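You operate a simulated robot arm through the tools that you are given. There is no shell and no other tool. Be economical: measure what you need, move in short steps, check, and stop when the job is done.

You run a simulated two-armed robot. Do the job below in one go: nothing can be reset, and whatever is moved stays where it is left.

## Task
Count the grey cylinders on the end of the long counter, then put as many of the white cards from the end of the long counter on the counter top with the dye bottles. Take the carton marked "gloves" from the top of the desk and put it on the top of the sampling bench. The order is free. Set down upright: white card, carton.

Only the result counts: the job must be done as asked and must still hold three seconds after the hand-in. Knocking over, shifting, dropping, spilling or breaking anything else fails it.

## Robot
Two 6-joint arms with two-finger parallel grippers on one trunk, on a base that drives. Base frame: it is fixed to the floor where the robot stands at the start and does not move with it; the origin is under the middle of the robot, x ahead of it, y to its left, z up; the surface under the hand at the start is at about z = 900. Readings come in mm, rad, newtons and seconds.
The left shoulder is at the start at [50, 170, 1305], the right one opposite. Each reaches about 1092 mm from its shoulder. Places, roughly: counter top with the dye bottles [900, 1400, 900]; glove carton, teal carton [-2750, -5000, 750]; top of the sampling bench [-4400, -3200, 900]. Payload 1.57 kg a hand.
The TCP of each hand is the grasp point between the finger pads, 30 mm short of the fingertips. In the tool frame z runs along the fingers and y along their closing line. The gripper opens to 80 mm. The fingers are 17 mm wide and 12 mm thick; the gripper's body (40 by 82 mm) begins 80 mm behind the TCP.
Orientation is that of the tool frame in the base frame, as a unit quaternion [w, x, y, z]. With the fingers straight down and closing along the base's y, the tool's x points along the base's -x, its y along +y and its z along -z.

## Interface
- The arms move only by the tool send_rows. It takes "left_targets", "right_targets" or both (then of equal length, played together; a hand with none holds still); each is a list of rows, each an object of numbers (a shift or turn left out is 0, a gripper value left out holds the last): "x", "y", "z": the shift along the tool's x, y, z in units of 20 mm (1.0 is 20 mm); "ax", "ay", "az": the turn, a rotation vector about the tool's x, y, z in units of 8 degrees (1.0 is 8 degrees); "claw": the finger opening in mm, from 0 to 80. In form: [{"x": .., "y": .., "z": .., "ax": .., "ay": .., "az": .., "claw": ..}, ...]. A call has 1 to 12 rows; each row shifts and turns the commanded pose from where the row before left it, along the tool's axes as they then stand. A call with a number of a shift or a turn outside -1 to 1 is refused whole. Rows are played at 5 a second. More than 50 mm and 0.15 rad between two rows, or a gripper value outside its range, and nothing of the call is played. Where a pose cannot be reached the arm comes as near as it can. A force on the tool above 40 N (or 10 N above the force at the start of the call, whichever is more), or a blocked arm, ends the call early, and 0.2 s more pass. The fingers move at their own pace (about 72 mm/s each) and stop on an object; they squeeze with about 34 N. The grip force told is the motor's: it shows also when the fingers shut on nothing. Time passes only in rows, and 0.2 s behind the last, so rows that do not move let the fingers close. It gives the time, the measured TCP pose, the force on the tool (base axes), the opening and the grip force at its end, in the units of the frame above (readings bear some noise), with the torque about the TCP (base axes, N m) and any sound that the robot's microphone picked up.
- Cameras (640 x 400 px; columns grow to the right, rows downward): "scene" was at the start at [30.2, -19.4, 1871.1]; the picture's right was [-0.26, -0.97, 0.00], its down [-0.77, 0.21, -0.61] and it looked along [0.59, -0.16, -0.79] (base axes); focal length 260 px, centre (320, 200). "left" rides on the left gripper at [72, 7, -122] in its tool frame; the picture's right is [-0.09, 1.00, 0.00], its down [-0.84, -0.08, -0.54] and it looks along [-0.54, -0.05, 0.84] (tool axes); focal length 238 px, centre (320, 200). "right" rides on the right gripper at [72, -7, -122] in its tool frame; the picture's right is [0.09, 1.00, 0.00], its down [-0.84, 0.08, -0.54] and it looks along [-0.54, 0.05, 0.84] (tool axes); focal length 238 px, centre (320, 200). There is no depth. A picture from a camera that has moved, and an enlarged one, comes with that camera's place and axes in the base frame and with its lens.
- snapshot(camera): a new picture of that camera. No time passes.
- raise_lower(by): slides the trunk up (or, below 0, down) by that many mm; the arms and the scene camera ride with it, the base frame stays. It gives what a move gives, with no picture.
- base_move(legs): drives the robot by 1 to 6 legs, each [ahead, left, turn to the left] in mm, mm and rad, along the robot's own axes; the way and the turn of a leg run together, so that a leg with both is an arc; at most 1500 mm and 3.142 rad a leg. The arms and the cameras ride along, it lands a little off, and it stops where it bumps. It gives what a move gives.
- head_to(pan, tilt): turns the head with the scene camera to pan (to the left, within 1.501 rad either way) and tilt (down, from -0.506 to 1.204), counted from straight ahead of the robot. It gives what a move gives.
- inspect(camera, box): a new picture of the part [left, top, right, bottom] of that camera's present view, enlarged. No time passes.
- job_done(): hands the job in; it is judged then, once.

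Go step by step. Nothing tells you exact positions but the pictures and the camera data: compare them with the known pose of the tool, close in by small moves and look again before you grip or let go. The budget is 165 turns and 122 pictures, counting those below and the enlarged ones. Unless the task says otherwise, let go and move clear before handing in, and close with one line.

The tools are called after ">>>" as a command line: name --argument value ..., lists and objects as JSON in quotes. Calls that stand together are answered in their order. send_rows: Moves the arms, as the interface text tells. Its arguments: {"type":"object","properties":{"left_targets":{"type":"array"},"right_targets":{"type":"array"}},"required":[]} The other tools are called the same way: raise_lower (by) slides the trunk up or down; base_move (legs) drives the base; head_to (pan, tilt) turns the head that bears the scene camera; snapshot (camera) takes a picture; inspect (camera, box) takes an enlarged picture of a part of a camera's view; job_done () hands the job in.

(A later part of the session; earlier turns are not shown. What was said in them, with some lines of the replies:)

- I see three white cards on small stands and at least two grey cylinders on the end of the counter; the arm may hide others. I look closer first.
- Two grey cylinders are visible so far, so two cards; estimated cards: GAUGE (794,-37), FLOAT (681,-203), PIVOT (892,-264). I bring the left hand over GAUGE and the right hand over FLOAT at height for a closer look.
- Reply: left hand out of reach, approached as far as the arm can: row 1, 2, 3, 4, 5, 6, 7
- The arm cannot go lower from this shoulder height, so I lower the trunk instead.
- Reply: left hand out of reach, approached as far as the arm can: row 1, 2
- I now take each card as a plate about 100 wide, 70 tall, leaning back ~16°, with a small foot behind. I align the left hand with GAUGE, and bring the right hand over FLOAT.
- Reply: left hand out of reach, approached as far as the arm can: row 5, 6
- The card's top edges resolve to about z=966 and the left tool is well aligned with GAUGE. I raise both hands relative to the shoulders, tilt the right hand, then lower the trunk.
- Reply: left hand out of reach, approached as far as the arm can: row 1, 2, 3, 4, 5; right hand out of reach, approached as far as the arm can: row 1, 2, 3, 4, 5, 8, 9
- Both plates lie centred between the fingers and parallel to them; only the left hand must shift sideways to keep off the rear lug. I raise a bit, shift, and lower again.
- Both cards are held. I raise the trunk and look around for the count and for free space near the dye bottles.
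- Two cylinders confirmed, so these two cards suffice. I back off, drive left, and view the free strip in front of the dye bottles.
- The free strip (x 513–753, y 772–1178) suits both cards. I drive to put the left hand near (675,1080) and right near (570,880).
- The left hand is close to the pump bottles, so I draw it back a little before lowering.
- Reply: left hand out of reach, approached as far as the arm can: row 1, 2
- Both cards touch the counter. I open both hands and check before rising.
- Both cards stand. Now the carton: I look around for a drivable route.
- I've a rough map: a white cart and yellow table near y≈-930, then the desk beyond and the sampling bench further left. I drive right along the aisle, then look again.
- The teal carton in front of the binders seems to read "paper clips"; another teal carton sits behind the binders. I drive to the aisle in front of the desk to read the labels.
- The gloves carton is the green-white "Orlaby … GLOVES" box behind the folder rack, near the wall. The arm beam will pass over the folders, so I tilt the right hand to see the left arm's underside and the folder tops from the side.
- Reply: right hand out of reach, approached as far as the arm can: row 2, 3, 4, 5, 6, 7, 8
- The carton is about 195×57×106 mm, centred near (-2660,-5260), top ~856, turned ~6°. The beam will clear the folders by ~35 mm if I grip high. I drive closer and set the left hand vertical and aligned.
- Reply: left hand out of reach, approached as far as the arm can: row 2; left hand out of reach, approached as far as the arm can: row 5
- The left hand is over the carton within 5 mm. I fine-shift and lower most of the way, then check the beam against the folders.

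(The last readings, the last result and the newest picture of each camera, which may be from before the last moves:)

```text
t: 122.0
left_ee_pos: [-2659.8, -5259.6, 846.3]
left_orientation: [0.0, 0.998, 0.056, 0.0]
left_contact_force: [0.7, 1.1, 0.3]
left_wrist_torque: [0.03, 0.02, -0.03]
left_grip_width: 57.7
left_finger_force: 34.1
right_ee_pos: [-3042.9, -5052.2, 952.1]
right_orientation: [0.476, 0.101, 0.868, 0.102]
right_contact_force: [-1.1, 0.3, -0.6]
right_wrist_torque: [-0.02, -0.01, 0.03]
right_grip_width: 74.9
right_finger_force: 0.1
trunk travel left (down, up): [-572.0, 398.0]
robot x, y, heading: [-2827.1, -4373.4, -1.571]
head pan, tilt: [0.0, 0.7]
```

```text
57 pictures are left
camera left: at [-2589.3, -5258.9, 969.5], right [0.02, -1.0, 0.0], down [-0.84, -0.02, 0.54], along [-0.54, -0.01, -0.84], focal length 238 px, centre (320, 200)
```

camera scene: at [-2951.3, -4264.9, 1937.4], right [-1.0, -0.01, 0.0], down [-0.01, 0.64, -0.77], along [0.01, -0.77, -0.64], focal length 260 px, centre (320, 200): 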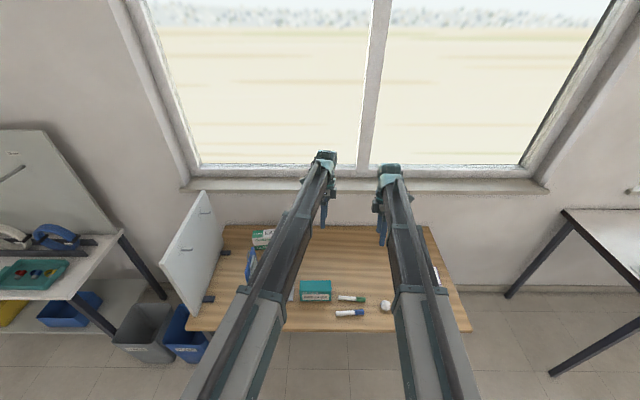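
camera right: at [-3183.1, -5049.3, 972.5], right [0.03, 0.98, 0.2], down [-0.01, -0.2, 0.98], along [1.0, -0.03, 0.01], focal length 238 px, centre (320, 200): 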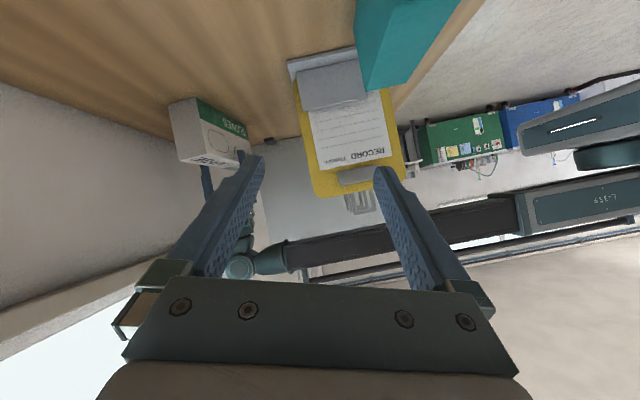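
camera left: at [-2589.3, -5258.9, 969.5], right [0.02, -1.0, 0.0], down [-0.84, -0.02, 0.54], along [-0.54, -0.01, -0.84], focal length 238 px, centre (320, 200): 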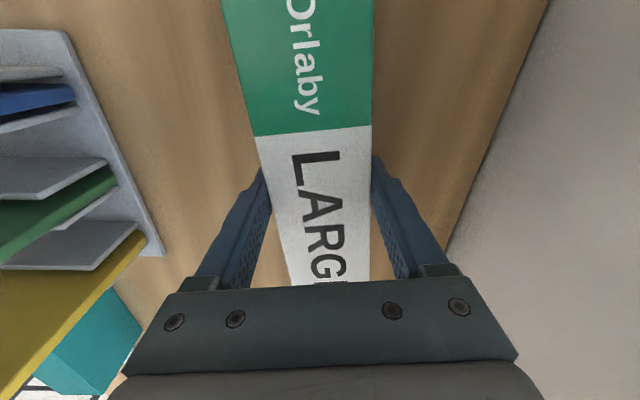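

Gripped at 57.7 mm width. I lift straight up and check.

>>> raise_lower --by 30

>>> raise_lower --by 360

>>> snapshot --camera "scene"

>>> snapshot --camera "left"

```text
t: 122.7
left_ee_pos: [-2660.7, -5259.3, 876.9]
left_orientation: [-0.001, 0.998, 0.056, 0.001]
left_contact_force: [0.1, -0.4, -3.8]
left_wrist_torque: [0.0, -0.02, -0.03]
left_grip_width: 57.7
left_finger_force: 34.2
right_ee_pos: [-3042.4, -5054.1, 981.0]
right_orientation: [0.476, 0.101, 0.867, 0.103]
right_contact_force: [-0.4, 0.2, 0.0]
right_wrist_torque: [0.02, 0.04, -0.02]
right_grip_width: 74.9
right_finger_force: 0.1
trunk travel left (down, up): [-602.0, 368.0]
robot x, y, heading: [-2828.0, -4372.7, -1.57]
head pan, tilt: [0.0, 0.7]
```

```text
t: 126.2
left_ee_pos: [-2659.5, -5260.5, 1236.0]
left_orientation: [0.0, 0.998, 0.057, 0.001]
left_contact_force: [-0.9, 0.2, -3.5]
left_wrist_torque: [0.01, -0.02, 0.02]
left_grip_width: 57.8
left_finger_force: 34.2
right_ee_pos: [-3042.3, -5053.5, 1341.1]
right_orientation: [0.476, 0.102, 0.868, 0.102]
right_contact_force: [0.0, 0.1, -1.1]
right_wrist_torque: [-0.05, 0.01, 0.0]
right_grip_width: 75.3
right_finger_force: 0.2
trunk travel left (down, up): [-962.0, 8.0]
robot x, y, heading: [-2822.5, -4370.7, -1.567]
head pan, tilt: [0.0, 0.7]
```

```text
56 pictures are left
camera scene: at [-2828.5, -4417.9, 1930.3], right [-1.0, 0.0, 0.0], down [0.0, 0.64, -0.76], along [0.0, -0.76, -0.64], focal length 260 px, centre (320, 200)
```

scene: 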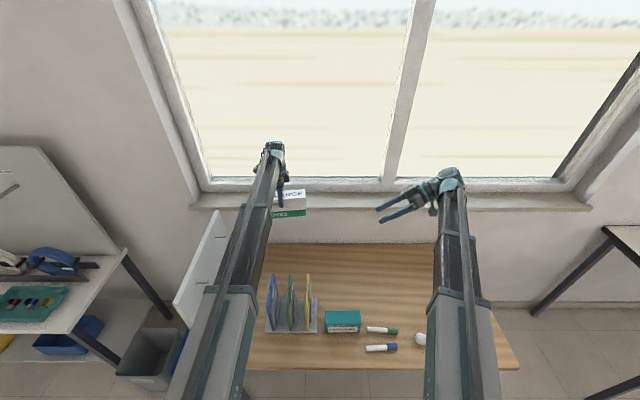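

```text
55 pictures are left
camera left: at [-2589.3, -5259.6, 1359.0], right [0.02, -1.0, 0.0], down [-0.84, -0.02, 0.54], along [-0.54, -0.01, -0.84], focal length 238 px, centre (320, 200)
```

left: 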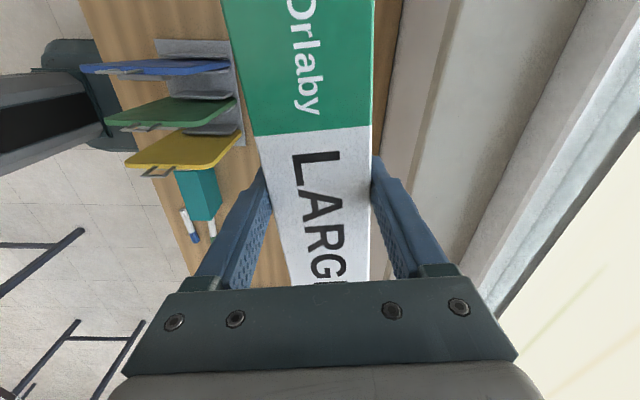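

The carton is held securely. I retract the hand a bit, back out of the desk area, move right and look toward the bench.

>>> send_rows --left_targets '[{"y": -0.9}, {"y": -0.9}, {"y": -0.9}, {"y": -0.9}, {"y": -0.9}, {"y": -0.9}]'

>>> base_move --legs '[[-200, 0, 0], [0, -500, 0]]'

>>> head_to --pan -1.4 --tilt 0.5

>>> snapshot --camera "scene"

```text
t: 127.6
left_ee_pos: [-2672.6, -5152.9, 1236.5]
left_orientation: [0.0, 0.998, 0.056, 0.0]
left_contact_force: [0.4, 0.7, -2.9]
left_wrist_torque: [-0.02, -0.03, 0.01]
left_grip_width: 57.5
left_finger_force: 34.1
right_ee_pos: [-3042.4, -5053.6, 1342.1]
right_orientation: [0.476, 0.101, 0.868, 0.102]
right_contact_force: [-0.2, -0.1, 0.2]
right_wrist_torque: [0.01, 0.04, 0.0]
right_grip_width: 74.9
right_finger_force: 0.1
trunk travel left (down, up): [-962.0, 8.0]
robot x, y, heading: [-2828.3, -4370.6, -1.569]
head pan, tilt: [0.0, 0.7]
```

```text
t: 131.7
left_ee_pos: [-3165.0, -4955.2, 1237.2]
left_orientation: [0.0, 0.998, 0.061, 0.002]
left_contact_force: [-0.9, -0.2, -4.1]
left_wrist_torque: [-0.02, -0.02, 0.01]
left_grip_width: 57.7
left_finger_force: 34.3
right_ee_pos: [-3534.8, -4859.5, 1340.3]
right_orientation: [0.475, 0.097, 0.868, 0.106]
right_contact_force: [-0.4, 0.2, 0.2]
right_wrist_torque: [0.01, -0.02, -0.04]
right_grip_width: 75.2
right_finger_force: 0.1
trunk travel left (down, up): [-962.0, 8.0]
robot x, y, heading: [-3328.4, -4177.2, -1.556]
head pan, tilt: [0.0, 0.7]
```

```text
t: 133.3
left_ee_pos: [-3163.4, -4955.0, 1237.7]
left_orientation: [0.0, 0.998, 0.061, 0.0]
left_contact_force: [0.8, -0.1, -3.8]
left_wrist_torque: [0.0, -0.02, -0.01]
left_grip_width: 58.0
left_finger_force: 33.5
right_ee_pos: [-3535.0, -4858.4, 1340.0]
right_orientation: [0.475, 0.097, 0.868, 0.105]
right_contact_force: [0.2, 0.0, 0.2]
right_wrist_torque: [0.0, -0.03, 0.02]
right_grip_width: 75.2
right_finger_force: 0.0
trunk travel left (down, up): [-962.0, 8.0]
robot x, y, heading: [-3327.4, -4173.0, -1.56]
head pan, tilt: [-1.4, 0.499]
```

```text
54 pictures are left
camera scene: at [-3416.6, -4153.2, 1948.1], right [-0.18, 0.98, 0.0], down [0.47, 0.09, -0.88], along [-0.86, -0.16, -0.48], focal length 260 px, centre (320, 200)
```

scene: 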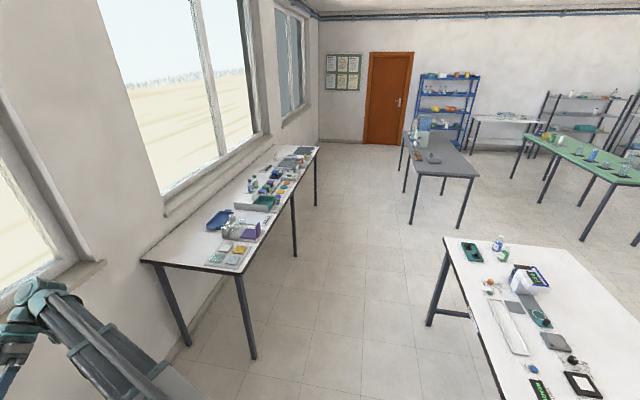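

>>> head_to --pan -1.5 --tilt 0.75

>>> snapshot --camera "scene"

```text
t: 134.0
left_ee_pos: [-3163.7, -4955.3, 1236.6]
left_orientation: [0.0, 0.998, 0.061, 0.0]
left_contact_force: [0.2, -1.0, -3.1]
left_wrist_torque: [0.0, -0.01, 0.01]
left_grip_width: 57.5
left_finger_force: 33.7
right_ee_pos: [-3535.1, -4858.8, 1341.3]
right_orientation: [0.476, 0.097, 0.868, 0.105]
right_contact_force: [-0.1, 0.2, 0.0]
right_wrist_torque: [0.0, -0.01, -0.02]
right_grip_width: 75.2
right_finger_force: 0.0
trunk travel left (down, up): [-962.0, 8.0]
robot x, y, heading: [-3322.4, -4180.4, -1.557]
head pan, tilt: [-1.499, 0.75]
```

```text
53 pictures are left
camera scene: at [-3409.8, -4143.5, 1926.2], right [-0.08, 1.0, 0.0], down [0.68, 0.06, -0.73], along [-0.73, -0.06, -0.68], focal length 260 px, centre (320, 200)
```

scene: 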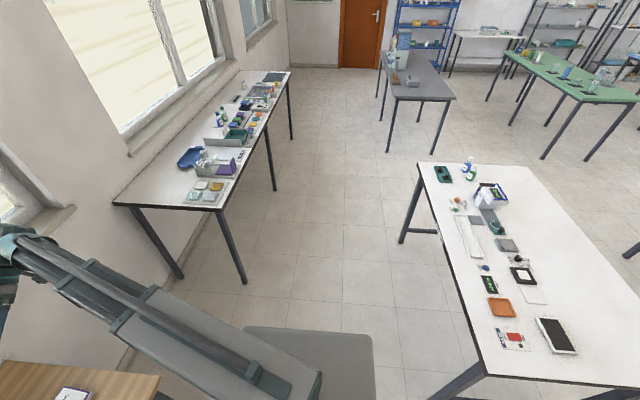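

The north half of the sampling bench is free. I turn around here and approach from the south aisle, reaching over the low objects.

>>> base_move --legs '[[0, 0, -1.57], [0, 0, -1.57]]'

>>> head_to --pan 0.8 --tilt 0.6

>>> snapshot --camera "scene"

```text
t: 142.1
left_ee_pos: [-3476.0, -3394.2, 1237.9]
left_orientation: [0.0, -0.054, 0.999, 0.0]
left_contact_force: [-0.4, 0.0, -4.2]
left_wrist_torque: [-0.02, 0.01, 0.01]
left_grip_width: 58.0
left_finger_force: 33.8
right_ee_pos: [-3105.6, -3495.6, 1340.5]
right_orientation: [0.102, 0.867, -0.103, -0.476]
right_contact_force: [0.6, -0.8, 0.3]
right_wrist_torque: [0.01, 0.02, -0.02]
right_grip_width: 75.0
right_finger_force: 0.0
trunk travel left (down, up): [-962.0, 8.0]
robot x, y, heading: [-3322.9, -4172.2, 1.569]
head pan, tilt: [-1.499, 0.75]
```

```text
t: 144.2
left_ee_pos: [-3474.5, -3394.2, 1235.3]
left_orientation: [-0.001, -0.054, 0.999, 0.0]
left_contact_force: [0.0, 0.6, -2.7]
left_wrist_torque: [-0.05, 0.01, 0.03]
left_grip_width: 57.8
left_finger_force: 33.8
right_ee_pos: [-3105.6, -3494.9, 1340.5]
right_orientation: [0.101, 0.868, -0.103, -0.476]
right_contact_force: [0.4, -0.7, 0.5]
right_wrist_torque: [0.01, 0.01, -0.02]
right_grip_width: 74.9
right_finger_force: 0.0
trunk travel left (down, up): [-962.0, 8.0]
robot x, y, heading: [-3322.5, -4177.0, 1.565]
head pan, tilt: [0.799, 0.6]
```

```text
52 pictures are left
camera scene: at [-3390.1, -4153.5, 1939.0], right [0.7, 0.72, 0.0], down [0.4, -0.39, -0.82], along [-0.59, 0.58, -0.57], focal length 260 px, centre (320, 200)
```

scene: 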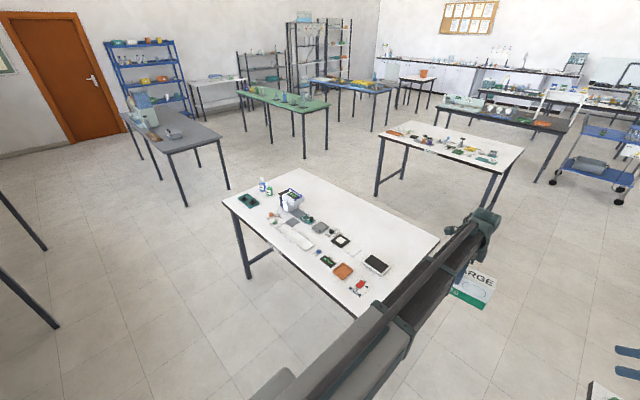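

>>> base_move --legs '[[0, 775, 0], [150, 0, 0.006]]'

>>> send_rows --left_targets '[{"y": 0.85}, {"y": 0.85}, {"y": 0.85}, {"y": 0.85}, {"y": 0.85}, {"y": 0.85}, {"y": 0.85}, {"y": 0.85}, {"y": 0.85}]'

>>> head_to --pan 0.0 --tilt 0.7

>>> snapshot --camera "scene"

>>> snapshot --camera "left"

```text
t: 149.4
left_ee_pos: [-4255.1, -3242.4, 1236.3]
left_orientation: [0.0, -0.059, 0.998, -0.001]
left_contact_force: [-0.8, 1.0, -3.6]
left_wrist_torque: [-0.02, 0.01, -0.02]
left_grip_width: 57.6
left_finger_force: 34.0
right_ee_pos: [-3883.8, -3339.7, 1340.5]
right_orientation: [0.105, 0.868, -0.1, -0.475]
right_contact_force: [-0.2, 0.7, -0.8]
right_wrist_torque: [-0.04, 0.03, 0.01]
right_grip_width: 74.9
right_finger_force: 0.0
trunk travel left (down, up): [-962.0, 8.0]
robot x, y, heading: [-4095.4, -4021.1, 1.578]
head pan, tilt: [0.799, 0.6]
```

```text
t: 151.4
left_ee_pos: [-4273.4, -3102.0, 1237.8]
left_orientation: [0.0, -0.059, 0.998, 0.002]
left_contact_force: [-0.4, 0.2, -3.6]
left_wrist_torque: [-0.02, 0.02, 0.02]
left_grip_width: 57.7
left_finger_force: 34.1
left hand out of reach, approached as far as the arm can: row 9
right_ee_pos: [-3884.6, -3340.7, 1340.0]
right_orientation: [0.104, 0.868, -0.099, -0.476]
right_contact_force: [0.4, -0.8, 0.2]
right_wrist_torque: [0.0, 0.03, -0.02]
right_grip_width: 75.1
right_finger_force: 0.0
trunk travel left (down, up): [-962.0, 8.0]
robot x, y, heading: [-4097.3, -4023.0, 1.58]
head pan, tilt: [0.799, 0.6]
```

```text
t: 152.5
left_ee_pos: [-4273.4, -3102.8, 1236.1]
left_orientation: [0.0, -0.058, 0.998, 0.001]
left_contact_force: [0.1, -0.1, -3.3]
left_wrist_torque: [0.0, 0.02, 0.0]
left_grip_width: 58.0
left_finger_force: 34.0
right_ee_pos: [-3883.9, -3341.5, 1341.4]
right_orientation: [0.104, 0.868, -0.099, -0.476]
right_contact_force: [-0.4, 0.2, -0.4]
right_wrist_torque: [0.0, -0.02, 0.01]
right_grip_width: 75.3
right_finger_force: 0.1
trunk travel left (down, up): [-962.0, 8.0]
robot x, y, heading: [-4096.0, -4023.6, 1.577]
head pan, tilt: [0.0, 0.7]
```

```text
51 pictures are left
camera scene: at [-4099.1, -3977.6, 1930.3], right [1.0, 0.01, 0.0], down [0.01, -0.64, -0.76], along [-0.01, 0.76, -0.64], focal length 260 px, centre (320, 200)
```

scene: 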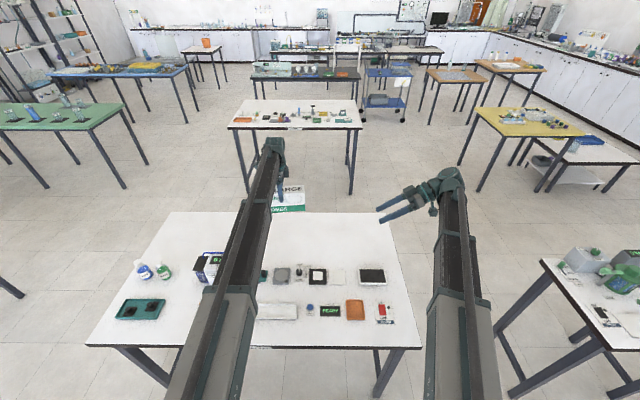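

```text
50 pictures are left
camera left: at [-4345.6, -3104.0, 1359.1], right [-0.03, 1.0, 0.0], down [0.84, 0.02, 0.54], along [0.54, 0.01, -0.84], focal length 238 px, centre (320, 200)
```

left: 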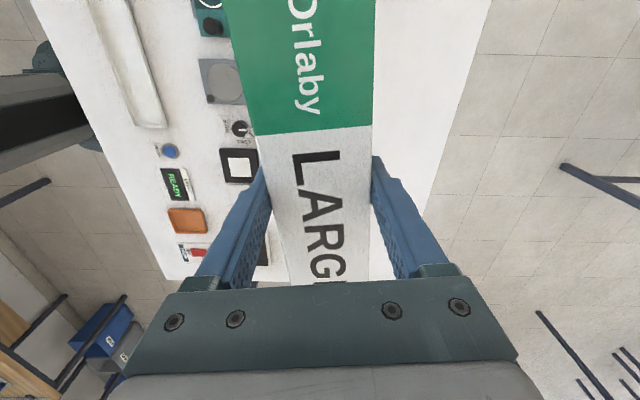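

>>> raise_lower --by -215

>>> raise_lower --by -10

>>> snapshot --camera "right"

>>> snapshot --camera "scene"

```text
t: 154.8
left_ee_pos: [-4272.8, -3102.5, 1021.3]
left_orientation: [0.0, -0.059, 0.998, 0.001]
left_contact_force: [1.3, 0.7, -3.4]
left_wrist_torque: [-0.01, 0.01, 0.01]
left_grip_width: 57.7
left_finger_force: 33.6
right_ee_pos: [-3884.7, -3341.3, 1125.2]
right_orientation: [0.104, 0.868, -0.099, -0.475]
right_contact_force: [-0.1, 0.7, -0.4]
right_wrist_torque: [-0.01, 0.01, -0.01]
right_grip_width: 75.1
right_finger_force: 0.1
trunk travel left (down, up): [-747.0, 223.0]
robot x, y, heading: [-4095.6, -4020.5, 1.577]
head pan, tilt: [0.0, 0.7]
```

```text
t: 155.4
left_ee_pos: [-4273.5, -3102.4, 1011.5]
left_orientation: [0.001, -0.059, 0.998, 0.0]
left_contact_force: [-1.1, -0.3, -3.6]
left_wrist_torque: [-0.02, 0.01, 0.0]
left_grip_width: 57.7
left_finger_force: 34.3
right_ee_pos: [-3884.4, -3341.5, 1115.4]
right_orientation: [0.104, 0.868, -0.099, -0.475]
right_contact_force: [0.0, 1.3, -0.4]
right_wrist_torque: [-0.04, 0.02, 0.01]
right_grip_width: 75.3
right_finger_force: 0.0
trunk travel left (down, up): [-737.0, 233.0]
robot x, y, heading: [-4098.0, -4024.4, 1.578]
head pan, tilt: [0.0, 0.7]
```

```text
49 pictures are left
camera right: at [-3741.3, -3344.1, 1120.3], right [-0.02, -0.98, 0.2], down [0.01, 0.2, 0.98], along [-1.0, 0.03, 0.01], focal length 238 px, centre (320, 200)
```

right: 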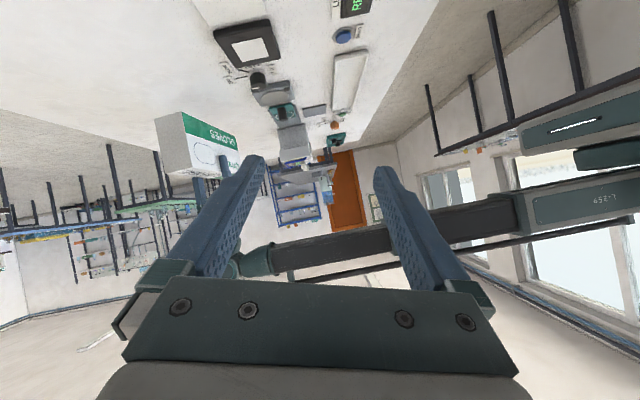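

```text
48 pictures are left
camera scene: at [-4099.1, -3978.1, 1705.3], right [1.0, 0.01, 0.0], down [0.01, -0.64, -0.76], along [-0.01, 0.76, -0.64], focal length 260 px, centre (320, 200)
```

scene: 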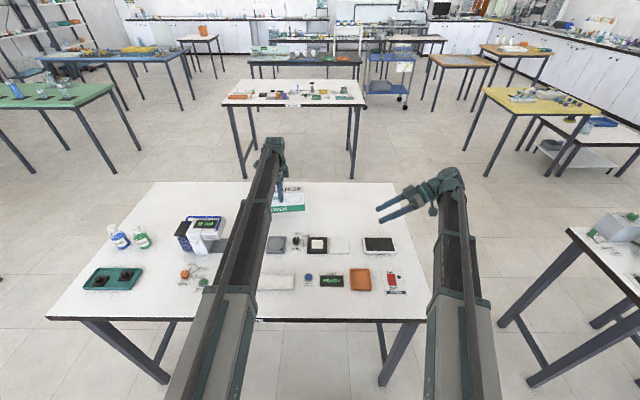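

Clear on all sides; I lower in small steps until contact shows.

>>> raise_lower --by -9

>>> raise_lower --by -4

>>> raise_lower --by -2

```text
t: 156.0
left_ee_pos: [-4271.5, -3102.2, 1002.7]
left_orientation: [0.0, -0.059, 0.998, 0.002]
left_contact_force: [0.3, -0.1, -3.3]
left_wrist_torque: [0.0, 0.0, 0.01]
left_grip_width: 57.6
left_finger_force: 33.8
right_ee_pos: [-3883.9, -3340.7, 1106.7]
right_orientation: [0.104, 0.868, -0.099, -0.475]
right_contact_force: [0.6, -0.5, -0.5]
right_wrist_torque: [-0.02, 0.01, -0.03]
right_grip_width: 75.0
right_finger_force: 0.0
trunk travel left (down, up): [-728.0, 242.0]
robot x, y, heading: [-4094.7, -4022.1, 1.58]
head pan, tilt: [0.0, 0.7]
```

```text
t: 156.5
left_ee_pos: [-4273.5, -3102.1, 999.2]
left_orientation: [0.001, -0.059, 0.998, 0.001]
left_contact_force: [0.0, 0.2, -3.2]
left_wrist_torque: [-0.02, -0.01, 0.01]
left_grip_width: 57.8
left_finger_force: 33.8
right_ee_pos: [-3884.6, -3342.6, 1103.4]
right_orientation: [0.103, 0.868, -0.1, -0.476]
right_contact_force: [-0.2, 0.0, -0.4]
right_wrist_torque: [-0.01, -0.01, 0.0]
right_grip_width: 75.0
right_finger_force: 0.0
trunk travel left (down, up): [-724.0, 246.0]
robot x, y, heading: [-4094.0, -4020.0, 1.582]
head pan, tilt: [0.0, 0.7]
```

```text
t: 157.0
left_ee_pos: [-4272.2, -3101.7, 995.7]
left_orientation: [0.0, -0.059, 0.998, 0.0]
left_contact_force: [-0.1, 0.5, -3.8]
left_wrist_torque: [0.0, -0.02, 0.0]
left_grip_width: 57.7
left_finger_force: 33.5
right_ee_pos: [-3884.1, -3341.5, 1101.7]
right_orientation: [0.104, 0.868, -0.099, -0.475]
right_contact_force: [0.1, 0.0, -0.3]
right_wrist_torque: [0.02, 0.04, 0.03]
right_grip_width: 74.9
right_finger_force: 0.0
trunk travel left (down, up): [-722.0, 248.0]
robot x, y, heading: [-4097.7, -4023.4, 1.577]
head pan, tilt: [0.0, 0.7]
```

>>> raise_lower --by -1.5

>>> inspect --camera "right" --box '[120, 80, 280, 210]'

```text
t: 157.5
left_ee_pos: [-4272.3, -3102.2, 995.0]
left_orientation: [0.0, -0.059, 0.998, 0.001]
left_contact_force: [0.5, 0.0, -3.4]
left_wrist_torque: [-0.01, -0.02, 0.0]
left_grip_width: 57.7
left_finger_force: 34.5
right_ee_pos: [-3883.9, -3341.8, 1099.1]
right_orientation: [0.103, 0.868, -0.099, -0.476]
right_contact_force: [-0.2, -0.6, 0.3]
right_wrist_torque: [0.02, -0.03, 0.01]
right_grip_width: 75.1
right_finger_force: 0.0
trunk travel left (down, up): [-721.0, 249.0]
robot x, y, heading: [-4098.4, -4024.0, 1.582]
head pan, tilt: [0.0, 0.7]
```

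```text
3.08 times, centred on (200, 145) of right
camera zoom: at [-3741.3, -3343.9, 1103.7], right [-0.02, -0.98, 0.2], down [0.01, 0.2, 0.98], along [-1.0, 0.03, 0.01], focal length 733 px, centre (689, 369)
```

zoom: 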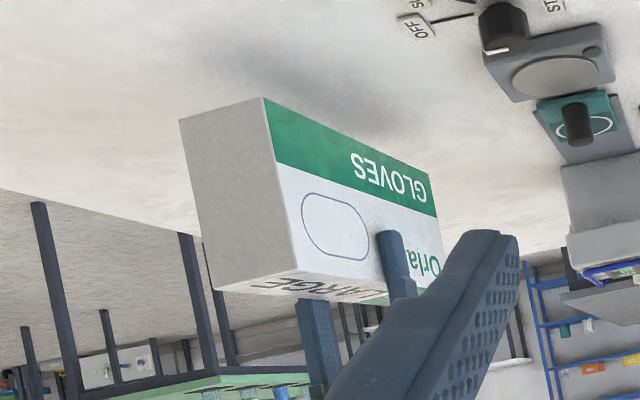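

>>> raise_lower --by -2

>>> raise_lower --by -2

```text
t: 158.0
left_ee_pos: [-4272.9, -3101.1, 992.6]
left_orientation: [-0.001, -0.058, 0.998, 0.001]
left_contact_force: [0.3, -0.1, -3.2]
left_wrist_torque: [0.01, 0.02, 0.03]
left_grip_width: 57.7
left_finger_force: 33.7
right_ee_pos: [-3884.4, -3341.2, 1097.8]
right_orientation: [0.103, 0.868, -0.099, -0.475]
right_contact_force: [-0.3, 0.2, 1.4]
right_wrist_torque: [-0.01, 0.0, 0.01]
right_grip_width: 75.2
right_finger_force: 0.0
trunk travel left (down, up): [-719.0, 251.0]
robot x, y, heading: [-4097.1, -4021.7, 1.583]
head pan, tilt: [0.0, 0.7]
```

```text
t: 158.6
left_ee_pos: [-4272.5, -3102.2, 991.0]
left_orientation: [-0.001, -0.059, 0.998, 0.001]
left_contact_force: [-0.9, -0.7, -3.4]
left_wrist_torque: [-0.01, 0.01, -0.03]
left_grip_width: 57.7
left_finger_force: 34.2
right_ee_pos: [-3882.7, -3341.1, 1095.6]
right_orientation: [0.104, 0.868, -0.098, -0.476]
right_contact_force: [-1.0, -0.2, -0.1]
right_wrist_torque: [0.01, 0.01, -0.02]
right_grip_width: 75.0
right_finger_force: 0.1
trunk travel left (down, up): [-717.0, 253.0]
robot x, y, heading: [-4097.1, -4025.7, 1.577]
head pan, tilt: [0.0, 0.7]
```

>>> raise_lower --by -3

>>> raise_lower --by -3

>>> inspect --camera "right" --box '[120, 80, 280, 210]'

```text
t: 159.1
left_ee_pos: [-4272.3, -3102.5, 987.8]
left_orientation: [0.0, -0.058, 0.998, 0.0]
left_contact_force: [-0.8, -0.6, -3.0]
left_wrist_torque: [0.01, -0.01, -0.02]
left_grip_width: 57.6
left_finger_force: 34.2
right_ee_pos: [-3884.1, -3340.3, 1091.9]
right_orientation: [0.104, 0.868, -0.099, -0.475]
right_contact_force: [-0.1, -1.1, 0.1]
right_wrist_torque: [-0.02, -0.01, 0.02]
right_grip_width: 75.0
right_finger_force: 0.0
trunk travel left (down, up): [-714.0, 256.0]
robot x, y, heading: [-4095.4, -4023.5, 1.578]
head pan, tilt: [0.0, 0.7]
```

```text
t: 159.6
left_ee_pos: [-4273.5, -3102.0, 984.3]
left_orientation: [-0.001, -0.058, 0.998, 0.0]
left_contact_force: [-0.4, -0.3, -3.3]
left_wrist_torque: [0.01, 0.02, 0.01]
left_grip_width: 57.6
left_finger_force: 33.8
right_ee_pos: [-3884.6, -3341.9, 1088.8]
right_orientation: [0.104, 0.868, -0.099, -0.475]
right_contact_force: [-0.2, -0.5, 0.5]
right_wrist_torque: [0.02, -0.01, 0.0]
right_grip_width: 74.9
right_finger_force: 0.0
trunk travel left (down, up): [-711.0, 259.0]
robot x, y, heading: [-4097.8, -4021.3, 1.584]
head pan, tilt: [0.0, 0.7]
```

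```text
3.08 times, centred on (200, 145) of right
camera zoom: at [-3741.3, -3343.9, 1093.8], right [-0.02, -0.98, 0.2], down [0.01, 0.2, 0.98], along [-1.0, 0.03, 0.01], focal length 733 px, centre (689, 369)
```

zoom: 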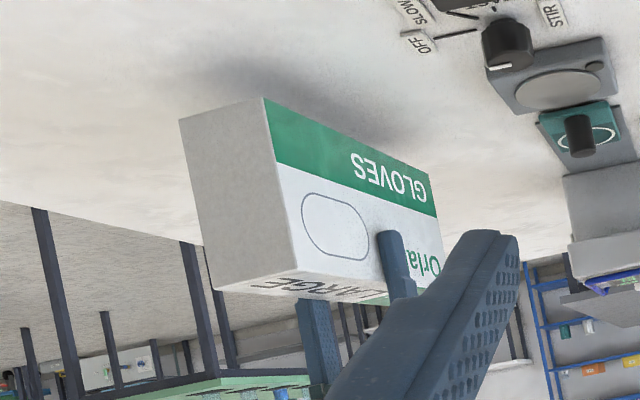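

>>> raise_lower --by -4

>>> inspect --camera "right" --box '[120, 80, 280, 210]'

```text
t: 160.1
left_ee_pos: [-4272.9, -3103.0, 980.7]
left_orientation: [0.0, -0.058, 0.998, 0.002]
left_contact_force: [-0.3, 0.0, -3.5]
left_wrist_torque: [-0.02, 0.0, 0.02]
left_grip_width: 57.8
left_finger_force: 34.0
right_ee_pos: [-3884.0, -3341.2, 1085.7]
right_orientation: [0.103, 0.868, -0.099, -0.476]
right_contact_force: [0.1, 0.3, -0.5]
right_wrist_torque: [0.0, 0.02, -0.03]
right_grip_width: 74.9
right_finger_force: 0.1
trunk travel left (down, up): [-707.0, 263.0]
robot x, y, heading: [-4095.2, -4021.9, 1.577]
head pan, tilt: [0.0, 0.7]
```

```text
3.08 times, centred on (200, 145) of right
camera zoom: at [-3741.3, -3344.0, 1089.8], right [-0.02, -0.98, 0.2], down [0.01, 0.2, 0.98], along [-1.0, 0.03, 0.01], focal length 733 px, centre (689, 369)
```

zoom: 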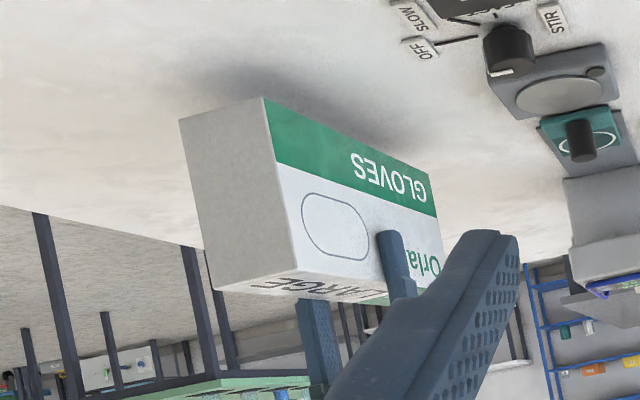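

>>> raise_lower --by -3

>>> raise_lower --by -2

>>> raise_lower --by -2

>>> inspect --camera "right" --box '[120, 80, 280, 210]'

```text
t: 160.7
left_ee_pos: [-4272.5, -3102.0, 977.6]
left_orientation: [0.0, -0.058, 0.998, 0.001]
left_contact_force: [0.1, -0.3, -3.1]
left_wrist_torque: [-0.01, 0.01, 0.02]
left_grip_width: 57.6
left_finger_force: 33.9
right_ee_pos: [-3884.2, -3341.6, 1081.1]
right_orientation: [0.104, 0.868, -0.098, -0.476]
right_contact_force: [-0.4, 0.4, -0.3]
right_wrist_torque: [-0.03, -0.01, 0.0]
right_grip_width: 74.9
right_finger_force: 0.1
trunk travel left (down, up): [-704.0, 266.0]
robot x, y, heading: [-4094.2, -4020.6, 1.581]
head pan, tilt: [0.0, 0.7]
```

```text
t: 161.2
left_ee_pos: [-4272.0, -3102.1, 976.1]
left_orientation: [0.0, -0.058, 0.998, 0.001]
left_contact_force: [-0.5, -0.3, -3.1]
left_wrist_torque: [0.0, -0.02, -0.01]
left_grip_width: 57.8
left_finger_force: 33.7
right_ee_pos: [-3884.0, -3341.8, 1079.8]
right_orientation: [0.104, 0.868, -0.099, -0.475]
right_contact_force: [-0.3, -0.1, 0.2]
right_wrist_torque: [0.02, 0.02, 0.03]
right_grip_width: 75.2
right_finger_force: 0.2
trunk travel left (down, up): [-702.0, 268.0]
robot x, y, heading: [-4095.1, -4022.0, 1.578]
head pan, tilt: [0.0, 0.7]
```

```text
t: 161.7
left_ee_pos: [-4271.4, -3101.3, 972.8]
left_orientation: [0.0, -0.059, 0.998, 0.0]
left_contact_force: [-0.2, 0.6, -2.9]
left_wrist_torque: [0.01, 0.03, 0.02]
left_grip_width: 57.9
left_finger_force: 34.0
right_ee_pos: [-3884.3, -3342.3, 1078.3]
right_orientation: [0.104, 0.868, -0.099, -0.475]
right_contact_force: [0.0, -0.7, -0.3]
right_wrist_torque: [0.0, 0.01, 0.01]
right_grip_width: 75.1
right_finger_force: 0.1
trunk travel left (down, up): [-700.0, 270.0]
robot x, y, heading: [-4097.3, -4024.5, 1.579]
head pan, tilt: [0.0, 0.7]
```

```text
3.08 times, centred on (200, 145) of right
camera zoom: at [-3741.3, -3343.9, 1082.7], right [-0.02, -0.98, 0.2], down [0.01, 0.2, 0.98], along [-1.0, 0.03, 0.01], focal length 733 px, centre (689, 369)
```

zoom: 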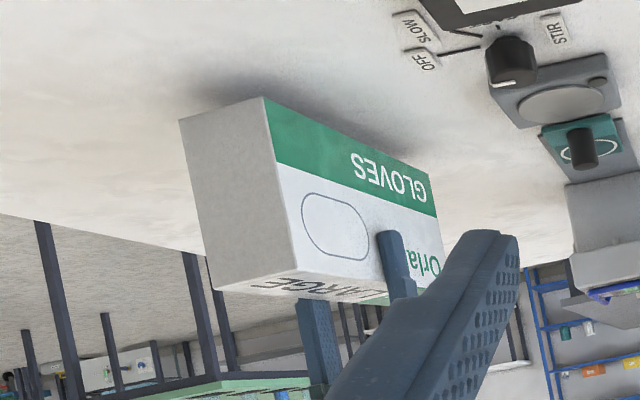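

>>> raise_lower --by -4

>>> raise_lower --by -2

>>> raise_lower --by -2

>>> inspect --camera "right" --box '[120, 80, 280, 210]'

```text
t: 162.2
left_ee_pos: [-4272.3, -3102.4, 969.7]
left_orientation: [0.001, -0.059, 0.998, 0.001]
left_contact_force: [-0.2, 0.1, -2.8]
left_wrist_torque: [0.01, -0.01, 0.01]
left_grip_width: 57.7
left_finger_force: 33.9
right_ee_pos: [-3884.1, -3341.7, 1074.8]
right_orientation: [0.104, 0.868, -0.099, -0.475]
right_contact_force: [0.3, 0.3, -0.1]
right_wrist_torque: [-0.01, -0.06, -0.03]
right_grip_width: 74.9
right_finger_force: 0.2
trunk travel left (down, up): [-696.0, 274.0]
robot x, y, heading: [-4096.2, -4025.0, 1.579]
head pan, tilt: [0.0, 0.7]
```

```text
t: 162.7
left_ee_pos: [-4272.5, -3102.7, 967.4]
left_orientation: [0.0, -0.058, 0.998, 0.001]
left_contact_force: [0.3, 0.4, -2.8]
left_wrist_torque: [0.0, 0.01, 0.01]
left_grip_width: 57.7
left_finger_force: 34.1
right_ee_pos: [-3885.0, -3343.2, 1071.9]
right_orientation: [0.104, 0.868, -0.099, -0.476]
right_contact_force: [-0.1, -0.2, 0.3]
right_wrist_torque: [0.01, 0.04, -0.02]
right_grip_width: 75.2
right_finger_force: 0.0
trunk travel left (down, up): [-694.0, 276.0]
robot x, y, heading: [-4098.4, -4018.9, 1.582]
head pan, tilt: [0.0, 0.7]
```

```text
t: 163.3
left_ee_pos: [-4272.7, -3101.6, 966.3]
left_orientation: [0.0, -0.059, 0.998, 0.001]
left_contact_force: [0.5, 0.7, -3.3]
left_wrist_torque: [-0.03, -0.01, 0.01]
left_grip_width: 58.0
left_finger_force: 34.4
right_ee_pos: [-3884.1, -3341.4, 1070.8]
right_orientation: [0.103, 0.868, -0.099, -0.476]
right_contact_force: [1.1, 0.4, 0.3]
right_wrist_torque: [0.01, -0.02, -0.02]
right_grip_width: 74.8
right_finger_force: 0.0
trunk travel left (down, up): [-692.0, 278.0]
robot x, y, heading: [-4099.1, -4021.5, 1.58]
head pan, tilt: [0.0, 0.7]
```

```text
3.08 times, centred on (200, 145) of right
camera zoom: at [-3741.3, -3343.9, 1074.7], right [-0.02, -0.98, 0.2], down [0.01, 0.2, 0.98], along [-1.0, 0.03, 0.01], focal length 733 px, centre (689, 369)
```

zoom: 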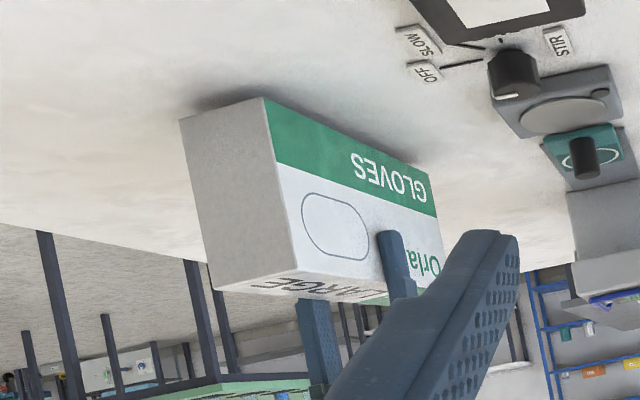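

>>> raise_lower --by -2

>>> raise_lower --by -2

>>> raise_lower --by -1.5

```text
t: 163.8
left_ee_pos: [-4273.9, -3101.4, 964.0]
left_orientation: [0.0, -0.059, 0.998, 0.001]
left_contact_force: [0.9, -0.4, -3.1]
left_wrist_torque: [0.01, -0.03, -0.02]
left_grip_width: 58.0
left_finger_force: 34.0
right_ee_pos: [-3883.6, -3340.0, 1069.2]
right_orientation: [0.104, 0.868, -0.098, -0.476]
right_contact_force: [-0.2, -0.7, -0.4]
right_wrist_torque: [0.02, 0.0, -0.02]
right_grip_width: 74.9
right_finger_force: 0.1
trunk travel left (down, up): [-690.0, 280.0]
robot x, y, heading: [-4092.0, -4025.2, 1.583]
head pan, tilt: [0.0, 0.7]
```

```text
t: 164.3
left_ee_pos: [-4270.8, -3103.0, 961.3]
left_orientation: [0.0, -0.059, 0.998, 0.001]
left_contact_force: [-0.1, -1.0, -4.0]
left_wrist_torque: [-0.02, 0.04, 0.01]
left_grip_width: 57.8
left_finger_force: 33.6
right_ee_pos: [-3884.3, -3341.9, 1066.7]
right_orientation: [0.104, 0.868, -0.099, -0.475]
right_contact_force: [-0.8, 0.1, -0.7]
right_wrist_torque: [0.03, -0.01, 0.01]
right_grip_width: 75.2
right_finger_force: 0.0
trunk travel left (down, up): [-688.0, 282.0]
robot x, y, heading: [-4096.1, -4028.1, 1.58]
head pan, tilt: [0.0, 0.7]
```

```text
t: 164.8
left_ee_pos: [-4273.8, -3101.8, 961.4]
left_orientation: [0.0, -0.058, 0.998, 0.001]
left_contact_force: [0.1, 0.2, -3.0]
left_wrist_torque: [-0.02, 0.0, -0.01]
left_grip_width: 57.8
left_finger_force: 33.8
right_ee_pos: [-3884.5, -3341.1, 1063.9]
right_orientation: [0.103, 0.868, -0.099, -0.476]
right_contact_force: [-0.2, -0.5, -0.1]
right_wrist_torque: [0.01, 0.0, -0.01]
right_grip_width: 75.0
right_finger_force: 0.1
trunk travel left (down, up): [-686.0, 284.0]
robot x, y, heading: [-4097.4, -4023.2, 1.581]
head pan, tilt: [0.0, 0.7]
```

>>> raise_lower --by -2

>>> raise_lower --by -2

>>> inspect --camera "right" --box '[120, 80, 280, 210]'

```text
t: 165.3
left_ee_pos: [-4273.3, -3102.0, 958.3]
left_orientation: [0.0, -0.06, 0.998, 0.0]
left_contact_force: [-0.1, 0.4, -3.4]
left_wrist_torque: [-0.01, 0.0, 0.05]
left_grip_width: 57.9
left_finger_force: 33.4
right_ee_pos: [-3883.9, -3340.9, 1062.8]
right_orientation: [0.103, 0.868, -0.099, -0.475]
right_contact_force: [-0.1, 1.1, 0.7]
right_wrist_torque: [0.0, 0.01, 0.01]
right_grip_width: 75.3
right_finger_force: 0.0
trunk travel left (down, up): [-684.0, 286.0]
robot x, y, heading: [-4098.8, -4024.6, 1.581]
head pan, tilt: [0.0, 0.7]
```

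```text
t: 165.8
left_ee_pos: [-4273.5, -3102.4, 957.2]
left_orientation: [0.0, -0.059, 0.998, 0.001]
left_contact_force: [-0.2, 2.0, 4.6]
left_wrist_torque: [-0.04, -0.04, -0.01]
left_grip_width: 57.6
left_finger_force: 33.9
right_ee_pos: [-3882.9, -3341.9, 1060.9]
right_orientation: [0.103, 0.868, -0.099, -0.476]
right_contact_force: [0.1, -0.3, 0.0]
right_wrist_torque: [0.01, -0.03, 0.0]
right_grip_width: 75.0
right_finger_force: 0.0
trunk travel left (down, up): [-682.0, 288.0]
robot x, y, heading: [-4097.4, -4020.5, 1.579]
head pan, tilt: [0.0, 0.7]
```

```text
3.08 times, centred on (200, 145) of right
camera zoom: at [-3741.2, -3344.3, 1065.6], right [-0.02, -0.98, 0.2], down [0.01, 0.2, 0.98], along [-1.0, 0.03, 0.01], focal length 733 px, centre (689, 369)
```

zoom: 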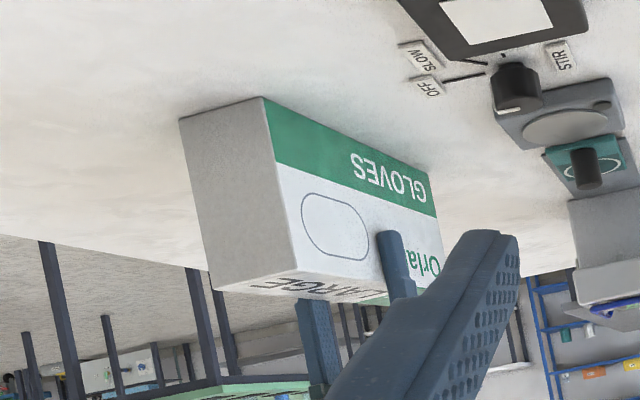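

Contact is reached (force flipped to +4.6 N) and the carton sits flat. I release and rise.

>>> send_rows --left_targets '[{"claw": 62}, {"claw": 70}, {"claw": 80}, {}, {}]'

>>> raise_lower --by 150

>>> snapshot --camera "left"

>>> snapshot --camera "scene"

```text
t: 167.1
left_ee_pos: [-4273.0, -3101.9, 956.4]
left_orientation: [0.0, -0.059, 0.998, 0.0]
left_contact_force: [0.0, -0.9, -0.2]
left_wrist_torque: [-0.01, -0.01, 0.03]
left_grip_width: 80.0
left_finger_force: 0.1
right_ee_pos: [-3883.2, -3341.5, 1060.8]
right_orientation: [0.104, 0.868, -0.099, -0.475]
right_contact_force: [-0.1, 0.5, 0.3]
right_wrist_torque: [-0.01, 0.02, 0.02]
right_grip_width: 75.0
right_finger_force: 0.1
trunk travel left (down, up): [-682.0, 288.0]
robot x, y, heading: [-4095.4, -4024.6, 1.579]
head pan, tilt: [0.0, 0.7]
```

```text
t: 168.8
left_ee_pos: [-4272.1, -3102.2, 1106.5]
left_orientation: [-0.001, -0.057, 0.998, 0.001]
left_contact_force: [0.7, 0.9, 1.7]
left_wrist_torque: [-0.02, -0.03, 0.01]
left_grip_width: 80.0
left_finger_force: 0.0
right_ee_pos: [-3883.5, -3341.7, 1210.1]
right_orientation: [0.103, 0.868, -0.099, -0.475]
right_contact_force: [-0.2, 0.0, -0.2]
right_wrist_torque: [0.0, 0.01, 0.0]
right_grip_width: 75.0
right_finger_force: 0.1
trunk travel left (down, up): [-832.0, 138.0]
robot x, y, heading: [-4100.1, -4024.4, 1.582]
head pan, tilt: [0.0, 0.7]
```

```text
41 pictures are left
camera left: at [-4345.6, -3104.3, 1229.2], right [-0.03, 1.0, 0.0], down [0.84, 0.02, 0.54], along [0.54, 0.01, -0.84], focal length 238 px, centre (320, 200)
```

left: 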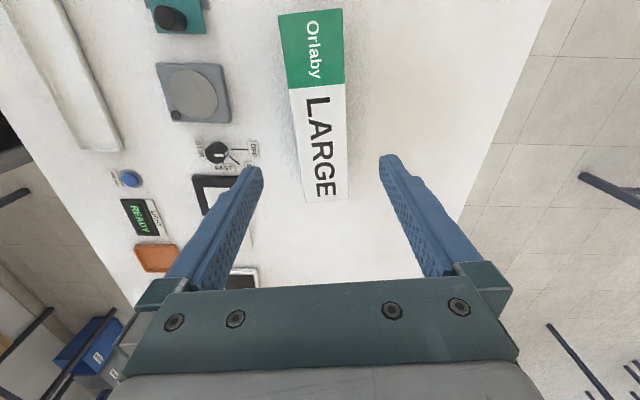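

```text
40 pictures are left
camera scene: at [-4098.9, -3978.0, 1800.3], right [1.0, 0.01, 0.0], down [0.01, -0.64, -0.76], along [-0.01, 0.76, -0.64], focal length 260 px, centre (320, 200)
```

scene: 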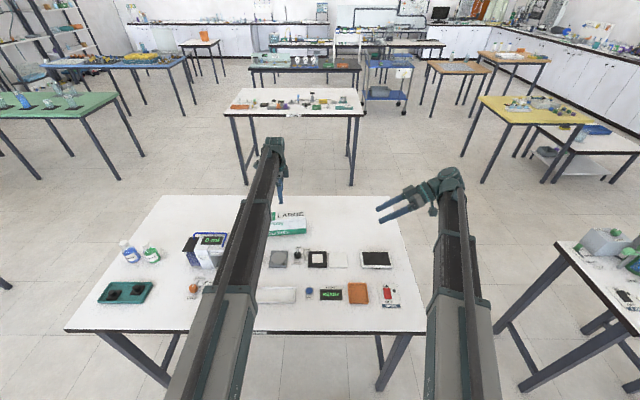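

The carton stands upright on the bench's free half and both hands are clear. Both cards were last seen standing by the dye bottles, so I hand in.

>>> job_done

```text
The job is handed in.
```

I counted two grey cylinders and put two white cards (GAUGE TEST and FLOAT RUN) upright on the counter top with the dye bottles. The gloves carton stands upright on the top of the sampling bench. Both hands are clear, and the job is handed in.
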